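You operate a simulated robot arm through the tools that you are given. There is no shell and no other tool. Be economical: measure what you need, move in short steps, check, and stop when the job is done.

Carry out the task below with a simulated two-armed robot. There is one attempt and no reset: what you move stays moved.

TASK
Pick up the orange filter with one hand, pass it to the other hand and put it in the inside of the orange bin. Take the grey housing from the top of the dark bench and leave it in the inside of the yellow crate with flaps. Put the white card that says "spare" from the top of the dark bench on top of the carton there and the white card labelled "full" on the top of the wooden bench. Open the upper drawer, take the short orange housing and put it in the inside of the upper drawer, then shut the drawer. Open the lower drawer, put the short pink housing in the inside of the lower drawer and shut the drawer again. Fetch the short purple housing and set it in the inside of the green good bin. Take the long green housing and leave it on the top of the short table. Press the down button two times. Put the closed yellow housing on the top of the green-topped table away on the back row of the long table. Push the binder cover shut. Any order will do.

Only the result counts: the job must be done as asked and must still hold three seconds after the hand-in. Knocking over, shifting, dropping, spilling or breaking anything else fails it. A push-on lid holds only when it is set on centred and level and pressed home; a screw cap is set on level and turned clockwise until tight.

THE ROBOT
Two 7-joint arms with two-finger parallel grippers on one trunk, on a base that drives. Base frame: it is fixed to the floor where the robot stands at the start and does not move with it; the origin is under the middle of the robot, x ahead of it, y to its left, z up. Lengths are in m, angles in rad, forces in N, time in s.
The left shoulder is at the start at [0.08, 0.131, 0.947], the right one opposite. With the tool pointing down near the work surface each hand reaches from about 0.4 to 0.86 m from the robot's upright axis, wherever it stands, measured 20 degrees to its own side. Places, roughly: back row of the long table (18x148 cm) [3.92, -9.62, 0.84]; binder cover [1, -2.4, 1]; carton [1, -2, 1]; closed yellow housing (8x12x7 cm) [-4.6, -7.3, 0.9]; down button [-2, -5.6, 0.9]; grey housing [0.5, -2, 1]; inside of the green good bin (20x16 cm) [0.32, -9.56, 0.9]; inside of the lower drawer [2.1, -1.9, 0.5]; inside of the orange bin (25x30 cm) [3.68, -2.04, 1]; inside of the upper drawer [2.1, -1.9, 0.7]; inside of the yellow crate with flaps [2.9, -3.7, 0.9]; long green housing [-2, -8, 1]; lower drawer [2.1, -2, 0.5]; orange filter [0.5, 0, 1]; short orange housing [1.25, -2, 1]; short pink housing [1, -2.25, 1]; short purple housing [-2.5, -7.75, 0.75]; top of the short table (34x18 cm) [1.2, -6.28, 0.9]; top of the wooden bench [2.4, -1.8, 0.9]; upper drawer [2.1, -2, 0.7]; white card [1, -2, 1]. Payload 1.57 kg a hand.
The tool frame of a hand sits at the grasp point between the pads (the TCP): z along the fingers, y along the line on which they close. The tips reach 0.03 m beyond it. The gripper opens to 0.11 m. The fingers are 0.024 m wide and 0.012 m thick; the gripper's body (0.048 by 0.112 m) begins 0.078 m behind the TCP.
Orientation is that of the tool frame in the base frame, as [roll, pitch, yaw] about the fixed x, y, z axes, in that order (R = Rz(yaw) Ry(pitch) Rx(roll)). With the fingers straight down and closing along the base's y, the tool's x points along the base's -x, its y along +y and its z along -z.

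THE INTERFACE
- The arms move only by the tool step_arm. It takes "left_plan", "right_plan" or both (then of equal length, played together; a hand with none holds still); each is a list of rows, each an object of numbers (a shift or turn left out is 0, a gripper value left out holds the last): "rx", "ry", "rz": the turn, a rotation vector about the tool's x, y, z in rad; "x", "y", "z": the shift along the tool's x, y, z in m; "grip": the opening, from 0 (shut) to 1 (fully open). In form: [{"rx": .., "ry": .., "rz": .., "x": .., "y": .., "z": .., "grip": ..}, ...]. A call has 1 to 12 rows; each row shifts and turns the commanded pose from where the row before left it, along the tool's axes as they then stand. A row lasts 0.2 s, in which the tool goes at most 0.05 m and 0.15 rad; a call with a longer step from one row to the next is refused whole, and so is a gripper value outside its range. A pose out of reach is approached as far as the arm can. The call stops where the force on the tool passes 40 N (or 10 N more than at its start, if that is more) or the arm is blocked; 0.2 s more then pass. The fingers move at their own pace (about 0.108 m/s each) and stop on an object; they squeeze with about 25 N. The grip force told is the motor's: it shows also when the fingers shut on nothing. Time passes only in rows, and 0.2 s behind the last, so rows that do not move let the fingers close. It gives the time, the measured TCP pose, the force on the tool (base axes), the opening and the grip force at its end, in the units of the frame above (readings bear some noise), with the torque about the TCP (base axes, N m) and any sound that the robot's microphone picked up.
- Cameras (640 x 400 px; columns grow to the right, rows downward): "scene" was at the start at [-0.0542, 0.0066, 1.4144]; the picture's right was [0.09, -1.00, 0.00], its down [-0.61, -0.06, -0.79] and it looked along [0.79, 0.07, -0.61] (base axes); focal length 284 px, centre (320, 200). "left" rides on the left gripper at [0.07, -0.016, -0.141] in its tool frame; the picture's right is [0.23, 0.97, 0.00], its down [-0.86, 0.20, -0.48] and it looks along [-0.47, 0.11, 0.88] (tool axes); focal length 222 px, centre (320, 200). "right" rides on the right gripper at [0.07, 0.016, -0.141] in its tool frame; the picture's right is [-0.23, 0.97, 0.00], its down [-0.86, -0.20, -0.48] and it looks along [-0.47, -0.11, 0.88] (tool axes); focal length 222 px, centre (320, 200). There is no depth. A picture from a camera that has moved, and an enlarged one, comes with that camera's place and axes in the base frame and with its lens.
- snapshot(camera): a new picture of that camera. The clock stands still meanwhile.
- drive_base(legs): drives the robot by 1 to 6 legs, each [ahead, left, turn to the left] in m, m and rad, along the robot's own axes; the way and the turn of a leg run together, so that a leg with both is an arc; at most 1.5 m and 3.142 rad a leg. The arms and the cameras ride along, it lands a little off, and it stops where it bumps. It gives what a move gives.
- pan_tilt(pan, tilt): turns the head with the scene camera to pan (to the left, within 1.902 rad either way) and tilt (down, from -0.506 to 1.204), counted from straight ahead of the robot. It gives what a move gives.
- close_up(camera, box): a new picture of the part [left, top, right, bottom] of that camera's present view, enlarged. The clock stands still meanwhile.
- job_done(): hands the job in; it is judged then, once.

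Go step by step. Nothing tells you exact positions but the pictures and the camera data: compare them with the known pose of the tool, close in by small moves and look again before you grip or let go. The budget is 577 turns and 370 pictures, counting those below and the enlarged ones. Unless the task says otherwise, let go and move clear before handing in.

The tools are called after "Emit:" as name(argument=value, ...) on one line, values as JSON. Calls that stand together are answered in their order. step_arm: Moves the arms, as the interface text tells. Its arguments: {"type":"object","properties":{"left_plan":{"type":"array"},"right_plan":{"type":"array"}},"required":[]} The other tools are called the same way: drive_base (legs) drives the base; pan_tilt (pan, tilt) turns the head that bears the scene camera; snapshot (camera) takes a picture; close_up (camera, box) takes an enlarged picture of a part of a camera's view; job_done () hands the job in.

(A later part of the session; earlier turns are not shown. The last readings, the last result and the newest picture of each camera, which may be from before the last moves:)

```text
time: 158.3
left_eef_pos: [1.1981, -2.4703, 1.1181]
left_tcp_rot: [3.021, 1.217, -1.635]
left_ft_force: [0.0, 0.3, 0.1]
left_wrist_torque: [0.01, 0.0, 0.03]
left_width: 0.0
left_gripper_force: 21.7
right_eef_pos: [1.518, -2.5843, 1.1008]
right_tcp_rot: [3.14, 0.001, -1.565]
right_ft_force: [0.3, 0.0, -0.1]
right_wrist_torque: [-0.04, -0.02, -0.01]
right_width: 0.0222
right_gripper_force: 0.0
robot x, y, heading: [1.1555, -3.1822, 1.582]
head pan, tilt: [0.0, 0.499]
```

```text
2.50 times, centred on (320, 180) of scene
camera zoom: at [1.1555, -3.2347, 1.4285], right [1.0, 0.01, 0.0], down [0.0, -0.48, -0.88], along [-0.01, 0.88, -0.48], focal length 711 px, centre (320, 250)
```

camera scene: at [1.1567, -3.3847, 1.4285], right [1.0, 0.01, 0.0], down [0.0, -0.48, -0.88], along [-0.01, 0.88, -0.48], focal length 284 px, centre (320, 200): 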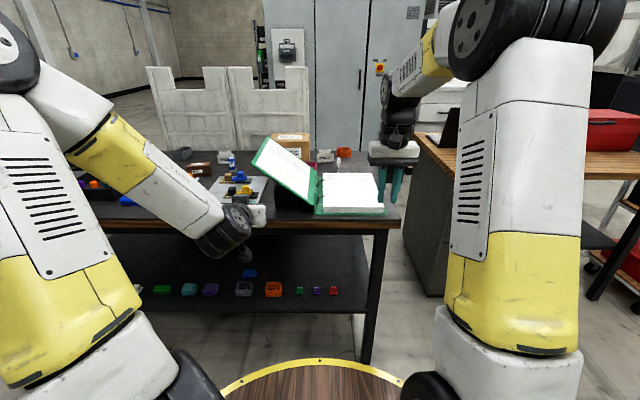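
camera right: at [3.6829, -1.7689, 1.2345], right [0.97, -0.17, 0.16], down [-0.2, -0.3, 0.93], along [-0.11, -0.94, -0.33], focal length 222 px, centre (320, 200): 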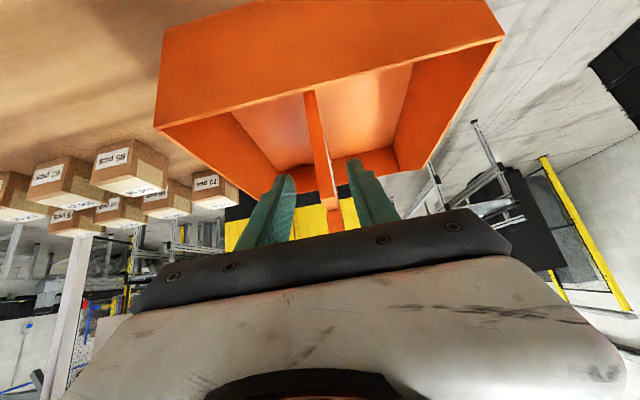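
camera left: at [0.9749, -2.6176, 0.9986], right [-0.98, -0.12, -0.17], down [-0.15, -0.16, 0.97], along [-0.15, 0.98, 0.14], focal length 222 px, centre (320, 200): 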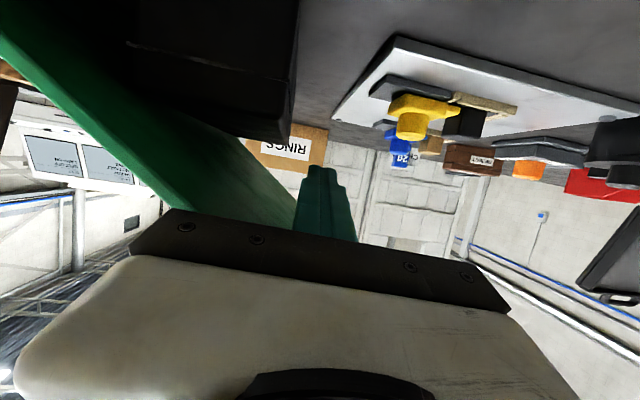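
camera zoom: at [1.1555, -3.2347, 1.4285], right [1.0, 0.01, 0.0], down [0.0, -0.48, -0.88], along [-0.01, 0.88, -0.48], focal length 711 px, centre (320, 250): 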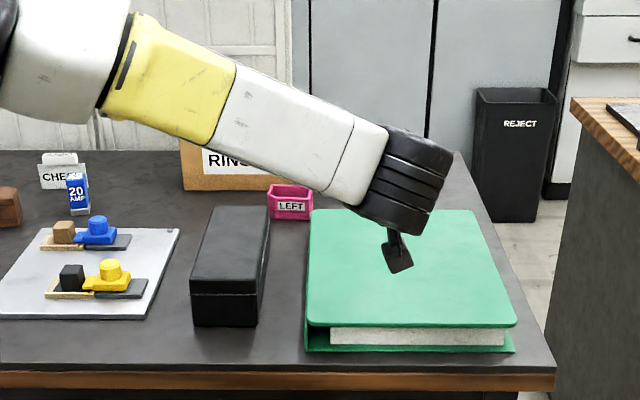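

The cover fell shut. I withdraw the left hand up and left, turn it down again and check the binder.

Emit:
step_arm(left_plan=[{"x": -0.04, "z": -0.015}, {"x": -0.04, "z": -0.015}, {"y": 0.049}, {"y": 0.049}, {"y": 0.049}, {"y": 0.049}])

Emit:
step_arm(left_plan=[{"ry": 0.15}, {"ry": 0.15}, {"ry": 0.15}, {"ry": 0.15}, {"ry": 0.15}, {"ry": 0.15}, {"ry": 0.15}, {"ry": 0.15}, {}])

Emit:
snapshot(camera="scene")

Emit:
snapshot(camera="left")

```text
time: 159.7
left_eef_pos: [1.0066, -2.4825, 1.2136]
left_tcp_rot: [3.021, 1.215, -1.636]
left_ft_force: [0.2, 0.0, 0.0]
left_wrist_torque: [0.02, 0.0, -0.01]
left_width: 0.0
left_gripper_force: 21.0
right_eef_pos: [1.5186, -2.5859, 1.1016]
right_tcp_rot: [3.141, -0.003, -1.566]
right_ft_force: [-0.1, 0.9, -0.5]
right_wrist_torque: [0.01, -0.01, 0.01]
right_width: 0.022
right_gripper_force: 0.1
robot x, y, heading: [1.16, -3.1835, 1.582]
head pan, tilt: [0.0, 0.499]
```

```text
time: 161.7
left_eef_pos: [1.0072, -2.4812, 1.2125]
left_tcp_rot: [3.099, 0.018, -1.524]
left_ft_force: [0.8, 0.1, -0.1]
left_wrist_torque: [0.03, 0.02, 0.02]
left_width: 0.0
left_gripper_force: 21.3
right_eef_pos: [1.5182, -2.5851, 1.1005]
right_tcp_rot: [3.14, -0.002, -1.564]
right_ft_force: [-0.5, 0.2, 0.1]
right_wrist_torque: [-0.02, -0.03, -0.01]
right_width: 0.022
right_gripper_force: 0.1
robot x, y, heading: [1.1522, -3.1846, 1.58]
head pan, tilt: [0.0, 0.499]
```

```text
308 pictures are left
camera scene: at [1.1556, -3.2346, 1.4285], right [1.0, 0.01, 0.0], down [0.0, -0.48, -0.88], along [-0.01, 0.88, -0.48], focal length 284 px, centre (320, 200)
```

scene: 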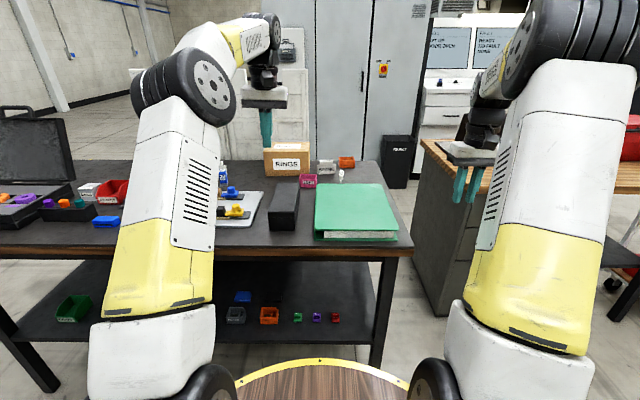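

```text
307 pictures are left
camera left: at [1.0319, -2.5519, 1.3519], right [-0.96, -0.27, 0.04], down [-0.22, 0.84, 0.5], along [-0.17, 0.47, -0.86], focal length 222 px, centre (320, 200)
```

left: 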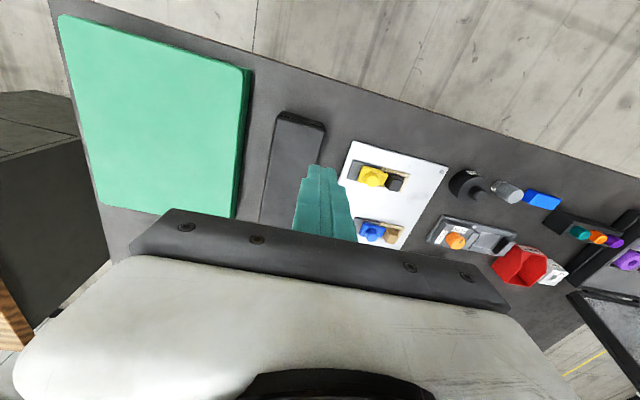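

Binder is shut. Now I zoom on the carton, cards, pink and orange housings.

Emit:
close_up(camera="scene", box=[250, 130, 370, 205])

```text
5.33 times, centred on (310, 168) of scene
camera zoom: at [1.1556, -3.2346, 1.4285], right [1.0, 0.01, 0.0], down [0.0, -0.48, -0.88], along [-0.01, 0.88, -0.48], focal length 1516 px, centre (373, 373)
```

zoom: 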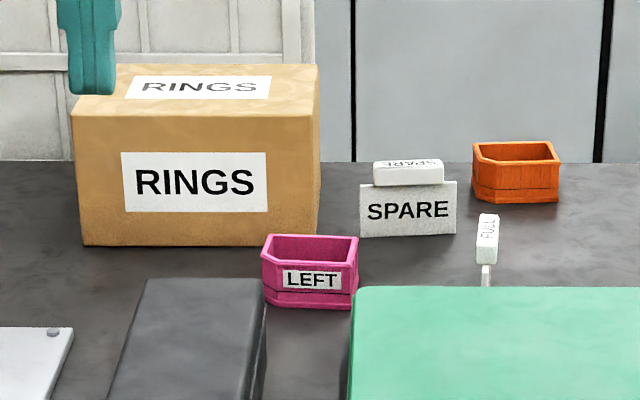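

Estimates (bench top z≈0.90): SPARE card at (1.173, −2.016), FULL at (1.234, −2.14), pink (1.09, −2.14), orange (1.27, −1.92), carton x .90–1.09, y −2.04…−1.89, top z≈1.015. I drive up to the bench.

Emit:
drive_base(legs=[[0.2, 0, 0]])

Emit:
step_arm(left_plan=[{"x": -0.05, "grip": 0.9}, {"x": -0.05, "ry": -0.1}, {"x": -0.05, "ry": -0.15}, {"ry": -0.15}, {"ry": -0.1}, {}])

Emit:
snapshot(camera="left")

Emit:
snapshot(camera="scene")

```text
time: 163.3
left_eef_pos: [1.0034, -2.2812, 1.2118]
left_tcp_rot: [3.099, 0.019, -1.524]
left_ft_force: [0.6, 0.0, 0.8]
left_wrist_torque: [-0.01, 0.03, 0.01]
left_width: 0.0001
left_gripper_force: 21.5
right_eef_pos: [1.5159, -2.3854, 1.0999]
right_tcp_rot: [-3.142, -0.002, -1.566]
right_ft_force: [-0.3, 0.0, -0.2]
right_wrist_torque: [0.04, 0.0, 0.0]
right_width: 0.0221
right_gripper_force: 0.0
robot x, y, heading: [1.1521, -2.983, 1.583]
head pan, tilt: [0.0, 0.499]
```

```text
time: 164.7
left_eef_pos: [0.9897, -2.2015, 1.2099]
left_tcp_rot: [3.095, 0.519, -1.545]
left_ft_force: [-1.1, 0.2, -0.1]
left_wrist_torque: [-0.02, -0.01, -0.02]
left_width: 0.099
left_gripper_force: 0.0
left hand out of reach, approached as far as the arm can: row 1, 2
right_eef_pos: [1.5165, -2.3859, 1.1023]
right_tcp_rot: [3.139, 0.0, -1.565]
right_ft_force: [-0.3, 1.1, 0.4]
right_wrist_torque: [0.0, 0.01, 0.02]
right_width: 0.0219
right_gripper_force: 0.0
robot x, y, heading: [1.1565, -2.9826, 1.581]
head pan, tilt: [0.0, 0.499]
```

```text
305 pictures are left
camera left: at [1.0155, -2.3304, 1.2976], right [-0.97, -0.24, -0.07], down [-0.19, 0.5, 0.85], along [-0.17, 0.83, -0.52], focal length 222 px, centre (320, 200)
```

left: 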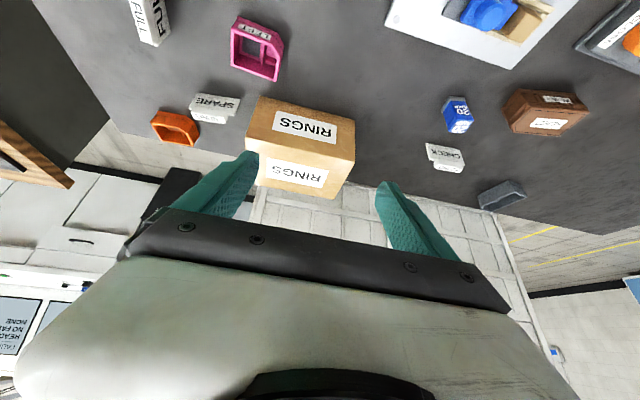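

```text
304 pictures are left
camera scene: at [1.1535, -3.0344, 1.4285], right [1.0, 0.01, 0.0], down [0.0, -0.48, -0.88], along [-0.01, 0.88, -0.48], focal length 284 px, centre (320, 200)
```

scene: 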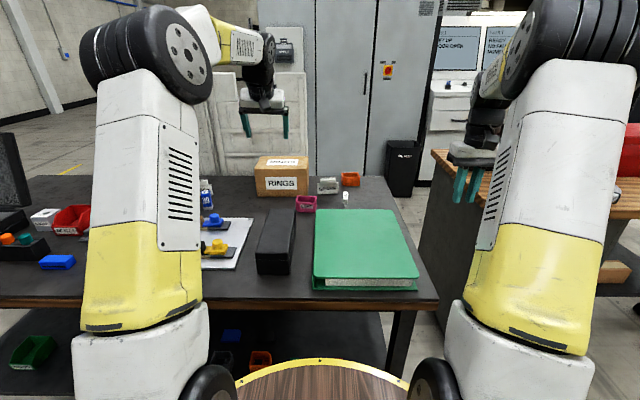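

The left camera confirms SPARE at about (1.18, −2.014). I move the left hand above it.

Emit:
step_arm(left_plan=[{"y": -0.04, "grip": 0.8}, {"y": -0.04}, {"y": -0.04}, {"y": -0.04}, {"y": -0.042, "x": -0.01}, {"x": -0.02, "z": 0.04}, {"x": -0.02, "z": 0.04}, {"x": -0.02, "z": 0.04}, {}])

Emit:
snapshot(camera="left")

Emit:
close_up(camera="scene", box=[240, 80, 380, 220])

```text
time: 166.7
left_eef_pos: [1.1756, -2.109, 1.1248]
left_tcp_rot: [3.094, 0.518, -1.546]
left_ft_force: [0.1, 0.4, -0.8]
left_wrist_torque: [0.01, 0.0, 0.01]
left_width: 0.0881
left_gripper_force: 0.2
left hand out of reach, approached as far as the arm can: row 7, 8
right_eef_pos: [1.5167, -2.3852, 1.1002]
right_tcp_rot: [3.14, -0.002, -1.566]
right_ft_force: [-0.1, -0.8, -0.1]
right_wrist_torque: [0.03, 0.01, 0.01]
right_width: 0.0219
right_gripper_force: 0.0
robot x, y, heading: [1.1522, -2.9839, 1.584]
head pan, tilt: [0.0, 0.499]
```

```text
303 pictures are left
camera left: at [1.2029, -2.2378, 1.2135], right [-0.97, -0.24, -0.07], down [-0.19, 0.5, 0.85], along [-0.17, 0.83, -0.53], focal length 222 px, centre (320, 200)
```

left: 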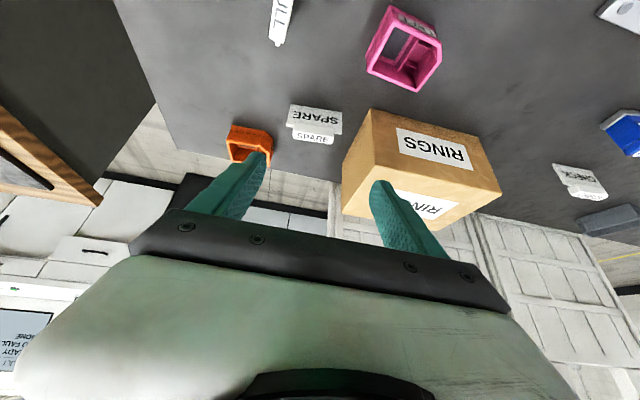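

```text
2.86 times, centred on (310, 150) of scene
camera zoom: at [1.1536, -3.0345, 1.4285], right [1.0, 0.01, 0.0], down [0.0, -0.48, -0.88], along [-0.01, 0.88, -0.48], focal length 812 px, centre (349, 343)
```

zoom: 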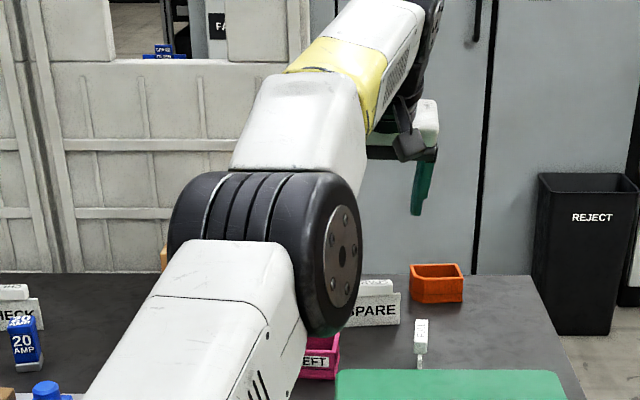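

The arm runs out of reach at this steepness; I tilt the hand 0.4 rad more so it reaches farther forward.

Emit:
step_arm(left_plan=[{"ry": -0.14}, {"ry": -0.13}, {"ry": -0.13}, {}])

Emit:
snapshot(camera="left")

```text
time: 167.7
left_eef_pos: [1.1761, -2.1085, 1.1269]
left_tcp_rot: [3.073, 0.918, -1.579]
left_ft_force: [-0.6, -1.2, 0.8]
left_wrist_torque: [0.0, -0.01, 0.0]
left_width: 0.0881
left_gripper_force: 0.1
right_eef_pos: [1.5159, -2.3847, 1.1009]
right_tcp_rot: [3.14, -0.003, -1.564]
right_ft_force: [-1.4, 0.2, -1.0]
right_wrist_torque: [0.03, 0.02, -0.01]
right_width: 0.0219
right_gripper_force: 0.1
robot x, y, heading: [1.1552, -2.9803, 1.581]
head pan, tilt: [0.0, 0.499]
```

```text
301 pictures are left
camera left: at [1.2012, -2.2616, 1.1567], right [-0.97, -0.18, -0.14], down [-0.17, 0.13, 0.98], along [-0.16, 0.97, -0.16], focal length 222 px, centre (320, 200)
```

left: 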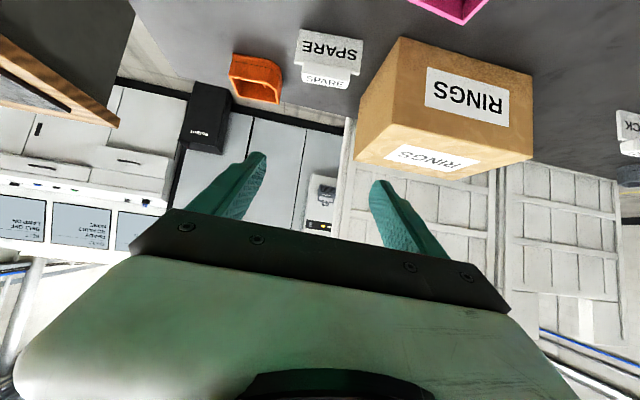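

Card centre (1.178, −2.013) confirmed. I go to a point 7 cm before it along the tool axis.

Emit:
step_arm(left_plan=[{"x": 0.026, "y": -0.004, "z": 0.035}, {"x": 0.026, "y": -0.004, "z": 0.036}, {"x": 0.026, "y": -0.005, "z": 0.036}, {}])

Emit:
snapshot(camera="left")

```text
time: 168.7
left_eef_pos: [1.1833, -2.072, 0.9978]
left_tcp_rot: [3.075, 0.917, -1.578]
left_ft_force: [-0.8, 0.9, 0.2]
left_wrist_torque: [-0.01, 0.04, -0.02]
left_width: 0.0881
left_gripper_force: 0.2
right_eef_pos: [1.5146, -2.3857, 1.1003]
right_tcp_rot: [3.14, -0.003, -1.567]
right_ft_force: [-0.4, 0.0, -0.4]
right_wrist_torque: [0.01, 0.0, 0.0]
right_width: 0.0219
right_gripper_force: 0.0
robot x, y, heading: [1.1528, -2.9887, 1.581]
head pan, tilt: [0.0, 0.499]
```

```text
300 pictures are left
camera left: at [1.2075, -2.2247, 1.0291], right [-0.97, -0.18, -0.14], down [-0.17, 0.13, 0.98], along [-0.16, 0.97, -0.16], focal length 222 px, centre (320, 200)
```

left: 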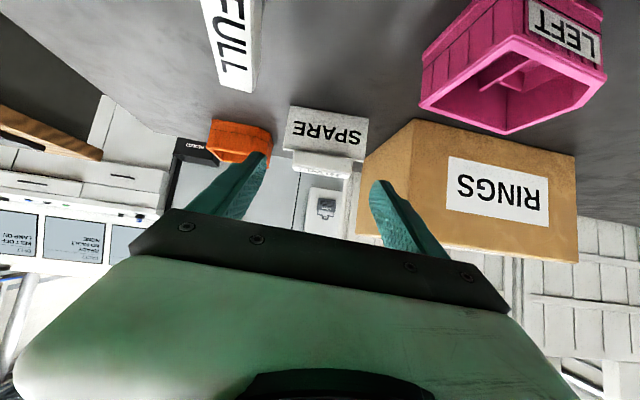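

The SPARE block lies between the fingers; FULL stays clear. I advance 7 cm and close.

Emit:
step_arm(left_plan=[{"z": 0.035}, {"z": 0.033}, {}, {"grip": 0}, {}, {}, {}])

Emit:
snapshot(camera="left")

```text
time: 170.3
left_eef_pos: [1.1774, -2.0181, 0.9571]
left_tcp_rot: [3.073, 0.919, -1.576]
left_ft_force: [1.2, -0.4, 0.8]
left_wrist_torque: [-0.01, 0.0, 0.03]
left_width: 0.0001
left_gripper_force: 21.5
right_eef_pos: [1.5156, -2.3838, 1.1001]
right_tcp_rot: [3.141, -0.002, -1.565]
right_ft_force: [0.2, -0.7, -0.2]
right_wrist_torque: [-0.01, 0.01, 0.02]
right_width: 0.0221
right_gripper_force: 0.0
robot x, y, heading: [1.1531, -2.9846, 1.576]
head pan, tilt: [0.0, 0.499]
```

```text
299 pictures are left
camera left: at [1.203, -2.1701, 0.9878], right [-0.97, -0.18, -0.14], down [-0.17, 0.13, 0.98], along [-0.16, 0.97, -0.16], focal length 222 px, centre (320, 200)
```

left: 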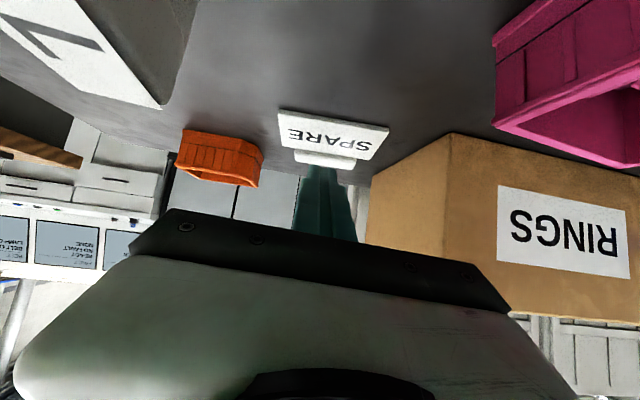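

The fingers closed just above the card — its block is lower (z≈0.932). I back up, open, go 2 cm lower and retry.

Emit:
step_arm(left_plan=[{"z": -0.035}, {"z": -0.025}, {"grip": 0.8}, {}, {"x": 0.0175, "z": 0.0133}, {}, {"z": 0.03}, {"z": 0.03}, {}])

Emit:
snapshot(camera="left")

```text
time: 172.3
left_eef_pos: [1.1767, -2.0174, 0.9354]
left_tcp_rot: [3.075, 0.917, -1.578]
left_ft_force: [-0.8, 0.4, -0.3]
left_wrist_torque: [-0.01, 0.01, 0.03]
left_width: 0.0879
left_gripper_force: 0.1
right_eef_pos: [1.5167, -2.385, 1.0998]
right_tcp_rot: [3.139, -0.001, -1.567]
right_ft_force: [-0.5, 0.1, 0.7]
right_wrist_torque: [-0.04, 0.04, 0.03]
right_width: 0.0219
right_gripper_force: 0.1
robot x, y, heading: [1.1527, -2.9877, 1.581]
head pan, tilt: [0.0, 0.499]
```

```text
298 pictures are left
camera left: at [1.2017, -2.17, 0.966], right [-0.97, -0.18, -0.14], down [-0.17, 0.13, 0.98], along [-0.16, 0.97, -0.16], focal length 222 px, centre (320, 200)
```

left: 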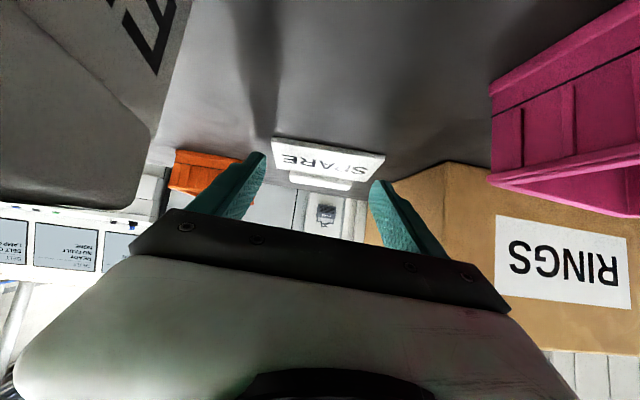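

The block sits ~8 mm below the grasp point; I lower 5 mm and close.

Emit:
step_arm(left_plan=[{"x": 0.004, "z": 0.003}, {}, {"grip": 0}, {}, {}, {}])

Emit:
snapshot(camera="left")

```text
time: 173.7
left_eef_pos: [1.1772, -2.0167, 0.9303]
left_tcp_rot: [3.075, 0.918, -1.578]
left_ft_force: [-0.9, -0.1, 0.1]
left_wrist_torque: [0.02, -0.01, 0.0]
left_width: 0.0831
left_gripper_force: 24.6
right_eef_pos: [1.5156, -2.3849, 1.1002]
right_tcp_rot: [3.139, -0.001, -1.568]
right_ft_force: [-0.3, -0.4, 0.2]
right_wrist_torque: [0.01, 0.01, -0.02]
right_width: 0.0217
right_gripper_force: 0.1
robot x, y, heading: [1.1517, -2.9848, 1.583]
head pan, tilt: [0.0, 0.499]
```

```text
297 pictures are left
camera left: at [1.2017, -2.1697, 0.9611], right [-0.97, -0.18, -0.14], down [-0.17, 0.13, 0.98], along [-0.16, 0.97, -0.16], focal length 222 px, centre (320, 200)
```

left: 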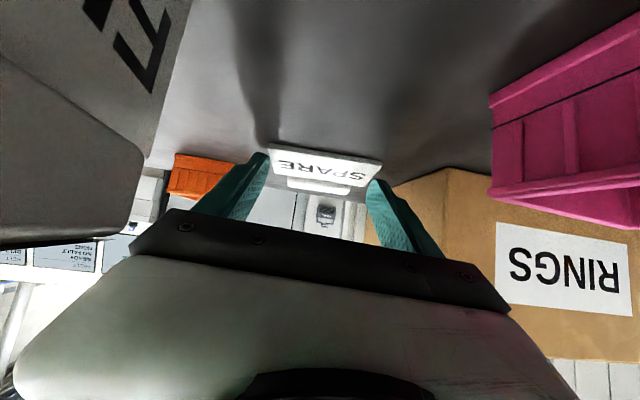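

Card gripped by its plate (83 mm). I lift it straight up 16 cm and move it over the carton.

Emit:
step_arm(left_plan=[{"x": -0.0318, "z": -0.0242}, {"x": -0.0318, "z": -0.0242}, {"x": -0.0318, "z": -0.0242}, {"x": -0.0318, "z": -0.0242}, {"y": 0.045}, {"y": 0.045}, {"y": 0.045}, {"y": 0.05}, {"x": -0.012, "z": 0.015}, {"x": -0.012, "z": 0.015}, {}])

Emit:
snapshot(camera="left")

Emit:
close_up(camera="scene", box=[220, 100, 400, 220])

```text
time: 176.1
left_eef_pos: [0.9955, -1.9865, 1.0992]
left_tcp_rot: [3.075, 0.917, -1.577]
left_ft_force: [-0.1, -0.4, -0.6]
left_wrist_torque: [0.01, 0.01, -0.01]
left_width: 0.0833
left_gripper_force: 25.1
right_eef_pos: [1.5171, -2.3846, 1.1007]
right_tcp_rot: [3.142, -0.002, -1.568]
right_ft_force: [0.1, -0.1, -0.4]
right_wrist_torque: [-0.01, 0.02, -0.01]
right_width: 0.0222
right_gripper_force: 0.1
robot x, y, heading: [1.1574, -2.983, 1.584]
head pan, tilt: [0.0, 0.499]
```

```text
296 pictures are left
camera left: at [1.0214, -2.1398, 1.1298], right [-0.97, -0.18, -0.14], down [-0.17, 0.13, 0.98], along [-0.16, 0.97, -0.16], focal length 222 px, centre (320, 200)
```

left: 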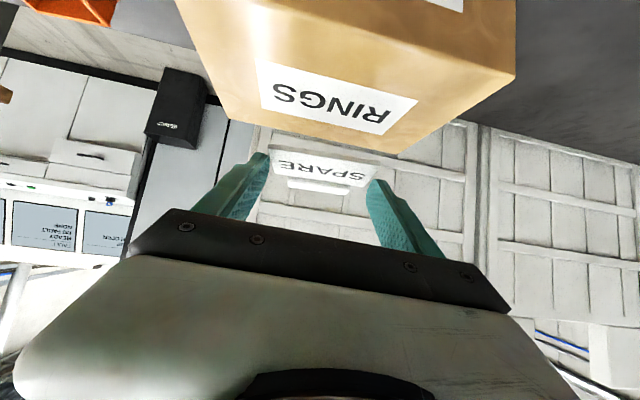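

```text
3.33 times, centred on (310, 160) of scene
camera zoom: at [1.1535, -3.0343, 1.4285], right [1.0, 0.01, 0.0], down [0.01, -0.48, -0.88], along [-0.01, 0.88, -0.48], focal length 948 px, centre (353, 333)
```

zoom: 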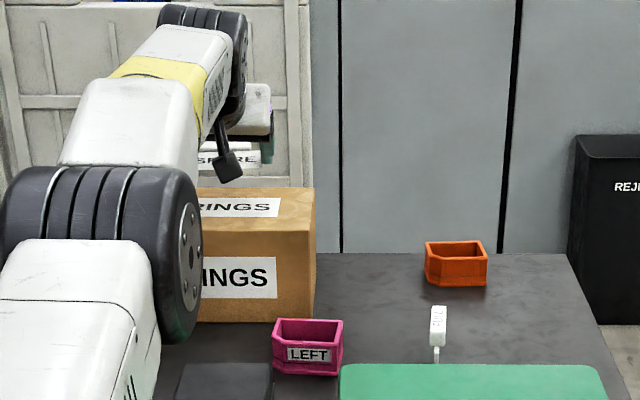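

Carton top corners verify z≈1.015, centre (0.992, −1.967). I shift forward 2 cm and lower toward it.

Emit:
step_arm(left_plan=[{"x": -0.012, "z": 0.016}, {"x": 0.016, "z": 0.0121}, {"x": 0.012, "z": 0.0091}, {"x": 0.004, "z": 0.003}, {}])

Emit:
snapshot(camera="left")

```text
time: 177.3
left_eef_pos: [0.9893, -1.9847, 1.0542]
left_tcp_rot: [3.075, 0.917, -1.578]
left_ft_force: [-0.5, -0.1, 0.1]
left_wrist_torque: [0.01, 0.01, -0.03]
left_width: 0.083
left_gripper_force: 25.1
left hand out of reach, approached as far as the arm can: row 1
right_eef_pos: [1.5153, -2.3847, 1.1001]
right_tcp_rot: [3.139, -0.003, -1.565]
right_ft_force: [-0.3, -0.1, -0.3]
right_wrist_torque: [0.01, -0.04, 0.02]
right_width: 0.022
right_gripper_force: 0.1
robot x, y, heading: [1.155, -2.9832, 1.584]
head pan, tilt: [0.0, 0.499]
```

```text
294 pictures are left
camera left: at [1.0143, -2.1372, 1.0847], right [-0.97, -0.18, -0.14], down [-0.17, 0.13, 0.98], along [-0.16, 0.97, -0.16], focal length 222 px, centre (320, 200)
```

left: 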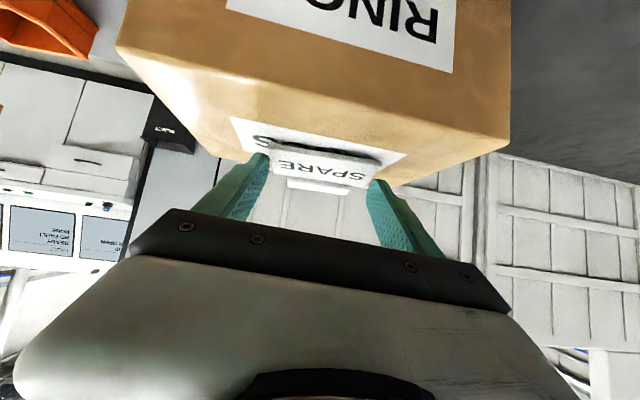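

At y −1.985 it is still well over the carton. I lower in 3 mm steps watching the force.

Emit:
step_arm(left_plan=[{"x": 0.0024, "z": 0.0018}, {"x": 0.0024, "z": 0.0018}, {}])

Emit:
close_up(camera="left", box=[220, 90, 420, 220])

```text
time: 178.1
left_eef_pos: [0.9889, -1.9846, 1.0505]
left_tcp_rot: [3.074, 0.921, -1.577]
left_ft_force: [0.6, 1.4, 6.5]
left_wrist_torque: [0.02, -0.07, 0.01]
left_width: 0.083
left_gripper_force: 24.8
right_eef_pos: [1.5154, -2.384, 1.1006]
right_tcp_rot: [3.14, -0.001, -1.565]
right_ft_force: [0.2, -0.3, 0.5]
right_wrist_torque: [0.04, 0.01, -0.04]
right_width: 0.0223
right_gripper_force: 0.1
robot x, y, heading: [1.1491, -2.9852, 1.583]
head pan, tilt: [0.0, 0.499]
```

```text
3.08 times, centred on (320, 155) of left
camera zoom: at [1.0142, -2.1371, 1.0803], right [-0.97, -0.18, -0.14], down [-0.17, 0.13, 0.98], along [-0.16, 0.97, -0.15], focal length 684 px, centre (320, 338)
```

zoom: 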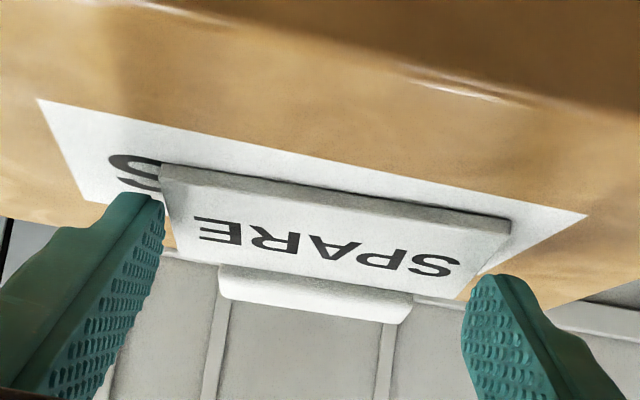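

Contact at 6.5 N: the card stands on the carton. I open and retreat along the tool axis.

Emit:
step_arm(left_plan=[{"grip": 0.85}, {}, {"grip": 0.95}, {}, {"z": -0.02}, {"z": -0.03}, {"z": -0.04}, {"z": -0.04}])

Emit:
snapshot(camera="left")

```text
time: 179.9
left_eef_pos: [0.9986, -2.0881, 1.1257]
left_tcp_rot: [3.072, 0.918, -1.578]
left_ft_force: [0.2, 0.2, 0.6]
left_wrist_torque: [0.0, -0.02, 0.01]
left_width: 0.1045
left_gripper_force: 0.0
right_eef_pos: [1.5153, -2.3846, 1.0993]
right_tcp_rot: [3.141, -0.002, -1.566]
right_ft_force: [0.3, -0.5, 0.5]
right_wrist_torque: [-0.03, 0.02, 0.02]
right_width: 0.0218
right_gripper_force: 0.0
robot x, y, heading: [1.1542, -2.9833, 1.579]
head pan, tilt: [0.0, 0.499]
```

```text
292 pictures are left
camera left: at [1.0232, -2.2408, 1.1574], right [-0.97, -0.18, -0.14], down [-0.17, 0.13, 0.98], along [-0.16, 0.97, -0.16], focal length 222 px, centre (320, 200)
```

left: 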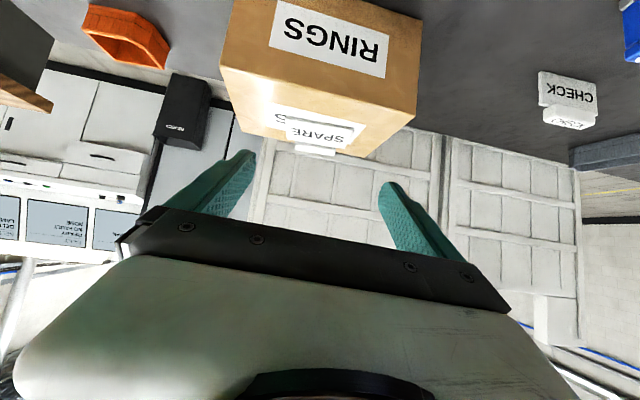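

SPARE stands on the carton. Next the FULL card: I move the left hand right and steepen it above the card.

Emit:
step_arm(left_plan=[{"z": -0.03}, {"y": -0.047}, {"y": -0.047}, {"y": -0.047}, {"y": -0.047}, {"y": -0.047}, {"ry": 0.12}, {"ry": 0.12}, {"ry": 0.12}, {"grip": 0.6}, {}])

Emit:
snapshot(camera="left")

```text
time: 182.3
left_eef_pos: [1.2308, -2.1182, 1.1279]
left_tcp_rot: [3.093, 0.558, -1.548]
left_ft_force: [-0.2, 0.1, -0.5]
left_wrist_torque: [-0.02, -0.04, 0.01]
left_width: 0.0659
left_gripper_force: 0.1
left hand out of reach, approached as far as the arm can: row 9
right_eef_pos: [1.516, -2.3851, 1.1021]
right_tcp_rot: [3.141, -0.002, -1.566]
right_ft_force: [0.7, 0.3, -1.0]
right_wrist_torque: [0.03, 0.0, 0.0]
right_width: 0.0221
right_gripper_force: 0.0
robot x, y, heading: [1.1533, -2.9805, 1.575]
head pan, tilt: [0.0, 0.499]
```

```text
291 pictures are left
camera left: at [1.2563, -2.2501, 1.2113], right [-0.97, -0.24, -0.08], down [-0.19, 0.46, 0.87], along [-0.17, 0.85, -0.49], focal length 222 px, centre (320, 200)
```

left: 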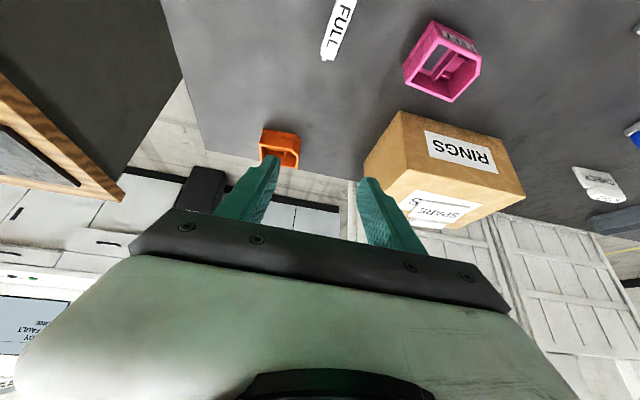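

FULL's far end is at (1.232, −2.104). I move to 6 cm before it.

Emit:
step_arm(left_plan=[{"x": 0.0305, "y": -0.002, "z": 0.0237}, {"x": 0.0305, "y": -0.002, "z": 0.0237}, {"x": 0.0305, "y": -0.002, "z": 0.0237}, {"x": 0.0305, "y": -0.001, "z": 0.0237}, {}])

Emit:
snapshot(camera="left")

```text
time: 183.5
left_eef_pos: [1.2332, -2.1704, 0.9822]
left_tcp_rot: [3.092, 0.558, -1.55]
left_ft_force: [0.8, 0.5, 0.4]
left_wrist_torque: [-0.01, 0.03, 0.02]
left_width: 0.0661
left_gripper_force: 0.0
right_eef_pos: [1.5157, -2.3847, 1.1001]
right_tcp_rot: [3.139, -0.002, -1.566]
right_ft_force: [0.5, -0.3, 0.3]
right_wrist_torque: [-0.02, 0.02, 0.01]
right_width: 0.0219
right_gripper_force: 0.1
robot x, y, heading: [1.1548, -2.9842, 1.582]
head pan, tilt: [0.0, 0.499]
```

```text
290 pictures are left
camera left: at [1.259, -2.3035, 1.0662], right [-0.97, -0.24, -0.08], down [-0.19, 0.46, 0.87], along [-0.17, 0.85, -0.49], focal length 222 px, centre (320, 200)
```

left: 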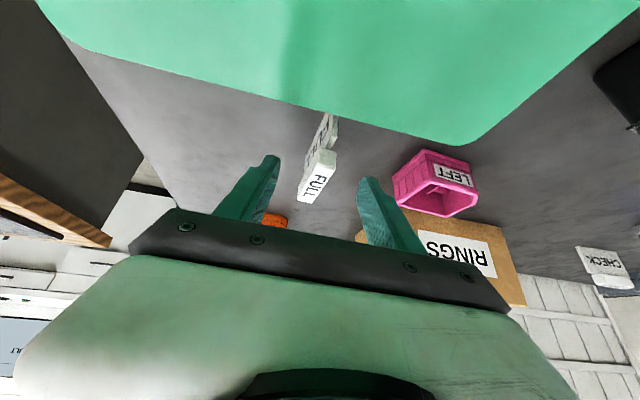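

The card is between the fingers, behind the binder. I advance and close.

Emit:
step_arm(left_plan=[{"z": 0.03}, {"z": 0.028}, {}, {"grip": 0}, {}, {}, {}])

Emit:
snapshot(camera="left")

```text
time: 185.1
left_eef_pos: [1.2296, -2.1412, 0.9346]
left_tcp_rot: [3.092, 0.559, -1.549]
left_ft_force: [-0.6, 0.6, -0.3]
left_wrist_torque: [0.01, -0.01, 0.03]
left_width: 0.015
left_gripper_force: 25.3
right_eef_pos: [1.516, -2.385, 1.0998]
right_tcp_rot: [3.14, -0.002, -1.565]
right_ft_force: [-0.7, -0.1, 0.1]
right_wrist_torque: [-0.04, 0.06, 0.0]
right_width: 0.0223
right_gripper_force: 0.0
robot x, y, heading: [1.1539, -2.9842, 1.58]
head pan, tilt: [0.0, 0.499]
```

```text
289 pictures are left
camera left: at [1.2559, -2.2726, 1.0167], right [-0.97, -0.24, -0.08], down [-0.19, 0.46, 0.87], along [-0.17, 0.85, -0.49], focal length 222 px, centre (320, 200)
```

left: 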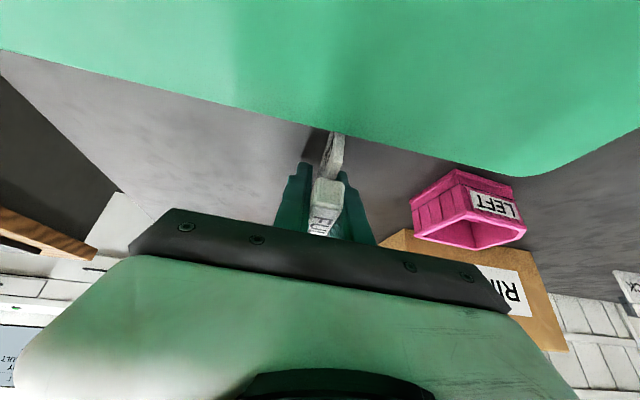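

FULL is gripped. I lift it 16 cm, pull it back, then take a spot off the bench's south-east corner from where the orange housing is in reach.

Emit:
step_arm(left_plan=[{"x": -0.0212, "z": -0.0339}, {"x": -0.0212, "z": -0.0339}, {"x": -0.0212, "z": -0.0339}, {"x": -0.0212, "z": -0.0339}, {"x": 0.04, "z": -0.025}, {"x": 0.04, "z": -0.025}, {"x": 0.04, "z": -0.025}, {"x": 0.04, "z": -0.025}, {"x": 0.04, "z": -0.025}, {}])

Emit:
drive_base(legs=[[-0.35, 0, 0], [0, -0.65, 0]])

Emit:
snapshot(camera="scene")

```text
time: 187.3
left_eef_pos: [1.2484, -2.3761, 1.0929]
left_tcp_rot: [3.093, 0.559, -1.549]
left_ft_force: [0.3, 0.5, -0.7]
left_wrist_torque: [0.03, -0.01, 0.0]
left_width: 0.0151
left_gripper_force: 25.0
right_eef_pos: [1.5161, -2.3862, 1.1005]
right_tcp_rot: [3.139, -0.001, -1.565]
right_ft_force: [0.5, 0.7, 0.8]
right_wrist_torque: [-0.01, 0.02, -0.03]
right_width: 0.0223
right_gripper_force: 0.1
robot x, y, heading: [1.15, -2.9827, 1.585]
head pan, tilt: [0.0, 0.499]
```

```text
time: 192.8
left_eef_pos: [1.9074, -2.7224, 1.0923]
left_tcp_rot: [3.092, 0.559, -1.555]
left_ft_force: [-0.2, 0.1, -0.2]
left_wrist_torque: [0.0, 0.03, 0.0]
left_width: 0.015
left_gripper_force: 24.9
right_eef_pos: [2.1749, -2.7323, 1.099]
right_tcp_rot: [3.141, -0.001, -1.57]
right_ft_force: [0.2, 0.3, -0.8]
right_wrist_torque: [0.0, -0.01, 0.01]
right_width: 0.022
right_gripper_force: 0.0
robot x, y, heading: [1.8132, -3.3302, 1.575]
head pan, tilt: [0.0, 0.499]
```

```text
288 pictures are left
camera scene: at [1.8103, -3.3797, 1.4285], right [1.0, 0.01, 0.0], down [0.0, -0.48, -0.88], along [0.0, 0.88, -0.48], focal length 284 px, centre (320, 200)
```

scene: 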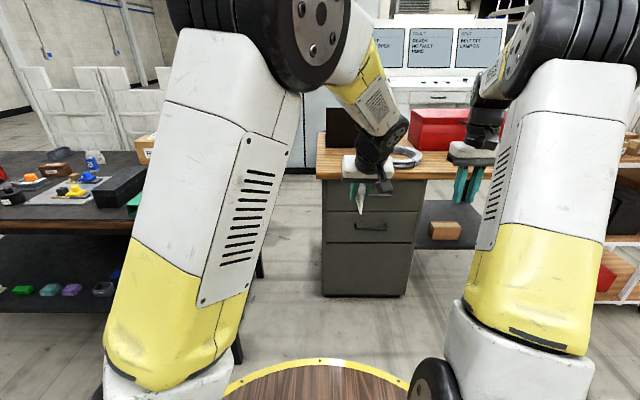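

The drawer cabinet is right ahead (x 1.82–2.36, front y≈−2.06). I look closely at the wooden top for a free spot for FULL.

Emit:
close_up(camera="scene", box=[300, 90, 460, 250])

Emit:
snapshot(camera="right")

```text
2.50 times, centred on (380, 170) of scene
camera zoom: at [1.8103, -3.3797, 1.4285], right [1.0, 0.01, 0.0], down [0.0, -0.48, -0.88], along [0.0, 0.88, -0.48], focal length 711 px, centre (170, 275)
```

zoom: 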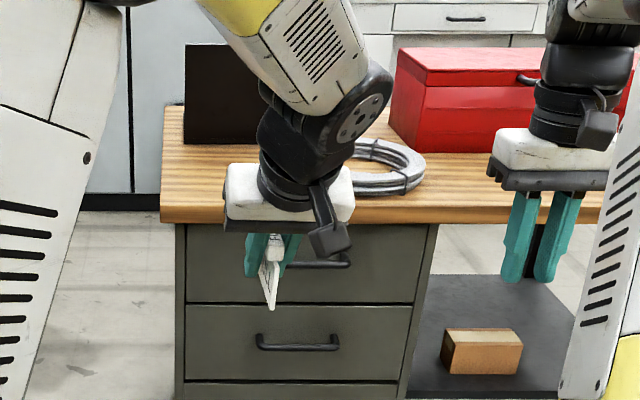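

```text
286 pictures are left
camera right: at [2.1591, -2.8019, 1.2422], right [-0.97, 0.23, 0.0], down [0.2, 0.86, 0.48], along [0.11, 0.46, -0.88], focal length 222 px, centre (320, 200)
```

right: 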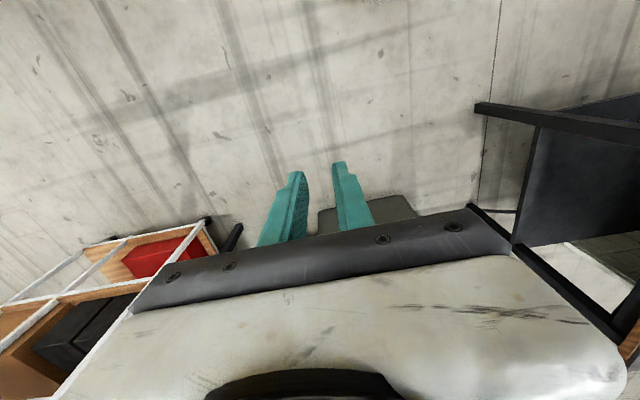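

I drive 0.5 m closer so the left hand nears the wooden top.

Emit:
drive_base(legs=[[0.5, 0, 0]])

Emit:
snapshot(camera="left")

Emit:
snapshot(camera="scene")

```text
time: 195.8
left_eef_pos: [1.9064, -2.221, 1.0926]
left_tcp_rot: [3.092, 0.557, -1.555]
left_ft_force: [0.5, -0.2, -0.4]
left_wrist_torque: [0.0, -0.03, -0.03]
left_width: 0.0152
left_gripper_force: 25.3
right_eef_pos: [2.1737, -2.2321, 1.101]
right_tcp_rot: [3.14, -0.001, -1.573]
right_ft_force: [-0.5, 0.2, 0.0]
right_wrist_torque: [0.0, -0.02, -0.03]
right_width: 0.0221
right_gripper_force: 0.1
robot x, y, heading: [1.807, -2.826, 1.576]
head pan, tilt: [0.0, 0.499]
```

```text
285 pictures are left
camera left: at [1.9325, -2.354, 1.176], right [-0.97, -0.23, -0.08], down [-0.18, 0.46, 0.87], along [-0.16, 0.85, -0.49], focal length 222 px, centre (320, 200)
```

left: 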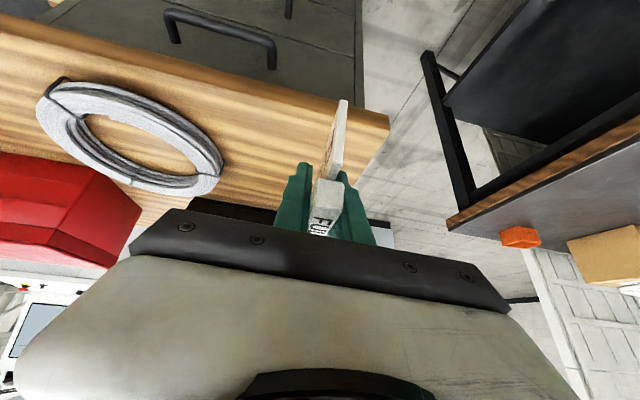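

```text
284 pictures are left
camera scene: at [1.808, -2.8791, 1.4285], right [1.0, 0.0, 0.0], down [0.0, -0.48, -0.88], along [0.0, 0.88, -0.48], focal length 284 px, centre (320, 200)
```

scene: 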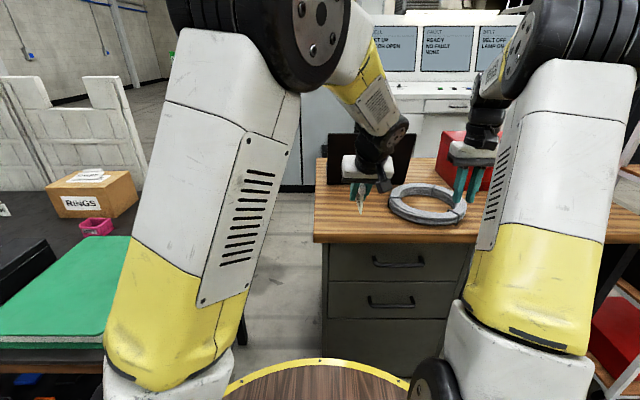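

Wooden top: z≈0.89, front edge y≈−2.13, left edge x≈1.79; free spot at (1.905, −2.03). I move the card forward and lower it partway.

Emit:
step_arm(left_plan=[{"x": -0.0403, "z": 0.025}, {"x": -0.0403, "z": 0.025}, {"x": -0.0403, "z": 0.025}, {"x": -0.0403, "z": 0.025}, {"x": 0.0212, "z": 0.0339}, {"x": 0.0212, "z": 0.0339}, {"x": 0.0212, "z": 0.0339}, {}])

Emit:
snapshot(camera="left")

```text
time: 197.6
left_eef_pos: [1.8937, -2.0336, 0.972]
left_tcp_rot: [3.093, 0.559, -1.555]
left_ft_force: [0.1, 0.3, -0.1]
left_wrist_torque: [0.0, 0.01, -0.05]
left_width: 0.0152
left_gripper_force: 24.7
right_eef_pos: [2.1738, -2.232, 1.0998]
right_tcp_rot: [3.14, -0.001, -1.574]
right_ft_force: [-0.7, -0.7, -0.6]
right_wrist_torque: [0.0, -0.05, 0.03]
right_width: 0.0219
right_gripper_force: 0.1
robot x, y, heading: [1.8119, -2.8278, 1.579]
head pan, tilt: [0.0, 0.499]
```

```text
283 pictures are left
camera left: at [1.9196, -2.1652, 1.0557], right [-0.97, -0.23, -0.08], down [-0.18, 0.46, 0.87], along [-0.16, 0.85, -0.49], focal length 222 px, centre (320, 200)
```

left: 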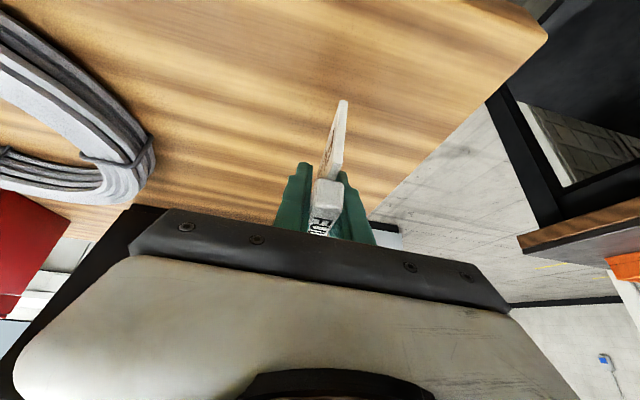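

Emit:
step_arm(left_plan=[{"x": 0.0106, "z": 0.0169}, {"x": 0.0053, "z": 0.0085}, {"x": 0.002, "z": 0.0034}, {}])

```text
time: 198.6
left_eef_pos: [1.8917, -2.0327, 0.9411]
left_tcp_rot: [3.092, 0.558, -1.558]
left_ft_force: [-0.6, 0.0, 0.7]
left_wrist_torque: [0.0, 0.01, 0.0]
left_width: 0.0152
left_gripper_force: 25.0
right_eef_pos: [2.1741, -2.2314, 1.1]
right_tcp_rot: [3.142, -0.002, -1.572]
right_ft_force: [-0.5, 0.5, -0.2]
right_wrist_torque: [0.0, -0.02, 0.0]
right_width: 0.0221
right_gripper_force: 0.0
robot x, y, heading: [1.8107, -2.8321, 1.571]
head pan, tilt: [0.0, 0.499]
```

Emit:
step_arm(left_plan=[{"x": 0.0018, "z": 0.0029}, {"x": 0.0018, "z": 0.0029}, {}])

Emit:
close_up(camera="left", box=[240, 80, 420, 260])

```text
time: 199.4
left_eef_pos: [1.8925, -2.0332, 0.9329]
left_tcp_rot: [3.095, 0.558, -1.557]
left_ft_force: [0.1, -1.3, 3.3]
left_wrist_torque: [-0.06, -0.02, -0.01]
left_width: 0.0151
left_gripper_force: 25.4
right_eef_pos: [2.1753, -2.2327, 1.1017]
right_tcp_rot: [3.141, 0.0, -1.571]
right_ft_force: [-0.7, 0.1, -0.1]
right_wrist_torque: [-0.02, 0.0, -0.01]
right_width: 0.0218
right_gripper_force: 0.1
robot x, y, heading: [1.8079, -2.8286, 1.573]
head pan, tilt: [0.0, 0.499]
```

```text
2.22 times, centred on (330, 170) of left
camera zoom: at [1.9178, -2.1649, 1.0163], right [-0.97, -0.23, -0.08], down [-0.18, 0.46, 0.87], along [-0.16, 0.85, -0.49], focal length 494 px, centre (298, 267)
```

zoom: 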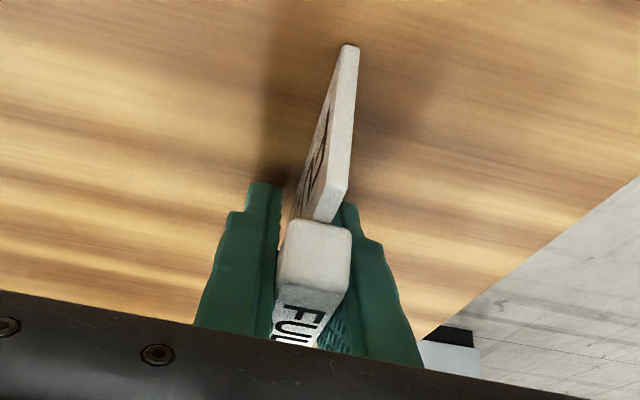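

Contact at 3 N. I release and retreat.

Emit:
step_arm(left_plan=[{"grip": 0.25}, {}, {"grip": 0.5}, {}, {"z": -0.03}, {"z": -0.04}, {"z": -0.04}, {}])

Emit:
snapshot(camera="left")

```text
time: 201.2
left_eef_pos: [1.8986, -2.0916, 1.0274]
left_tcp_rot: [3.092, 0.559, -1.555]
left_ft_force: [-0.2, 0.7, 0.5]
left_wrist_torque: [0.04, 0.0, 0.01]
left_width: 0.0551
left_gripper_force: 0.1
right_eef_pos: [2.1735, -2.2317, 1.0998]
right_tcp_rot: [3.139, -0.003, -1.571]
right_ft_force: [-0.5, 0.3, 0.6]
right_wrist_torque: [0.01, -0.04, 0.0]
right_width: 0.0221
right_gripper_force: 0.1
robot x, y, heading: [1.8042, -2.83, 1.575]
head pan, tilt: [0.0, 0.499]
```

```text
281 pictures are left
camera left: at [1.9237, -2.224, 1.11], right [-0.97, -0.23, -0.08], down [-0.18, 0.46, 0.87], along [-0.16, 0.85, -0.49], focal length 222 px, centre (320, 200)
```

left: 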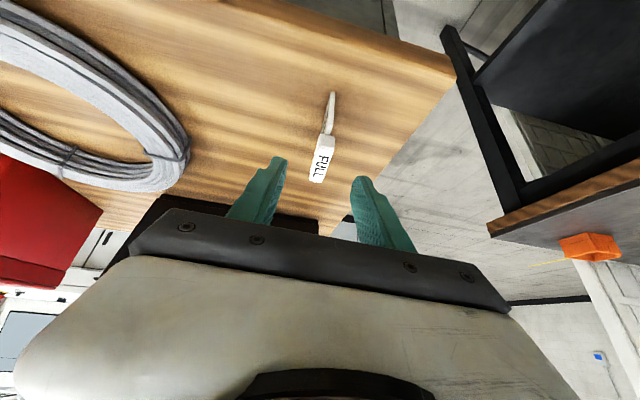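

FULL stands on the wooden bench. Next: orange housing (≈(1.255, −1.90)) with the left hand from the corner between benches. I raise both hands, turn and move in.

Emit:
step_arm(left_plan=[{"x": -0.02, "z": -0.033}, {"x": -0.02, "z": -0.033}, {"x": -0.02, "z": -0.033}], right_plan=[{"x": 0.04, "z": -0.03}, {"x": 0.04, "z": -0.03}, {"x": 0.04}])

Emit:
drive_base(legs=[[0, 0, 0.38], [0.26, -0.13, 0]])

Emit:
snapshot(camera="left")

Emit:
snapshot(camera="scene")

```text
time: 202.0
left_eef_pos: [1.9023, -2.091, 1.142]
left_tcp_rot: [3.094, 0.559, -1.556]
left_ft_force: [0.7, 0.8, -0.7]
left_wrist_torque: [-0.01, 0.02, 0.02]
left_width: 0.055
left_gripper_force: 0.0
right_eef_pos: [2.1751, -2.3523, 1.1607]
right_tcp_rot: [3.14, -0.003, -1.574]
right_ft_force: [-0.1, 0.3, 0.2]
right_wrist_torque: [-0.01, -0.01, -0.03]
right_width: 0.0219
right_gripper_force: 0.1
robot x, y, heading: [1.809, -2.8299, 1.576]
head pan, tilt: [0.0, 0.499]
```

```text
time: 205.1
left_eef_pos: [1.6453, -1.8209, 1.1426]
left_tcp_rot: [3.092, 0.559, -1.172]
left_ft_force: [0.1, -0.4, 0.7]
left_wrist_torque: [0.04, -0.01, -0.02]
left_width: 0.0551
left_gripper_force: 0.1
right_eef_pos: [1.994, -1.9603, 1.1607]
right_tcp_rot: [3.14, -0.003, -1.194]
right_ft_force: [0.3, -0.5, -0.1]
right_wrist_torque: [0.03, 0.0, 0.04]
right_width: 0.0219
right_gripper_force: 0.1
robot x, y, heading: [1.8291, -2.5388, 1.954]
head pan, tilt: [0.0, 0.499]
```

```text
280 pictures are left
camera left: at [1.7175, -1.9347, 1.2256], right [-0.81, -0.58, -0.08], down [-0.34, 0.36, 0.87], along [-0.47, 0.73, -0.49], focal length 222 px, centre (320, 200)
```

left: 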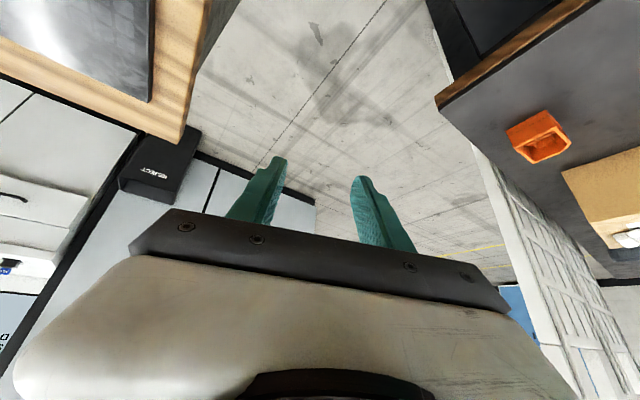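

```text
279 pictures are left
camera scene: at [1.8484, -2.5864, 1.4285], right [0.93, 0.38, 0.0], down [0.18, -0.44, -0.88], along [-0.33, 0.81, -0.48], focal length 284 px, centre (320, 200)
```

scene: 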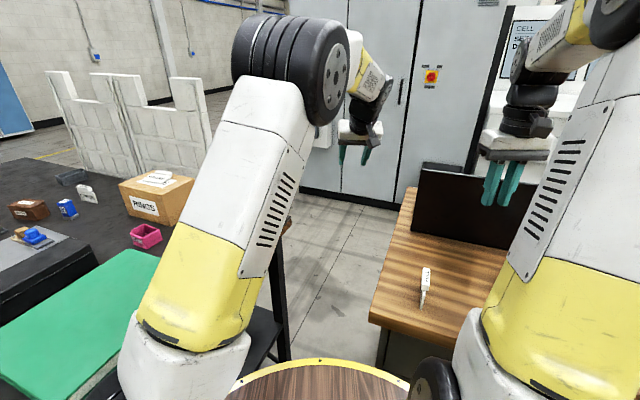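

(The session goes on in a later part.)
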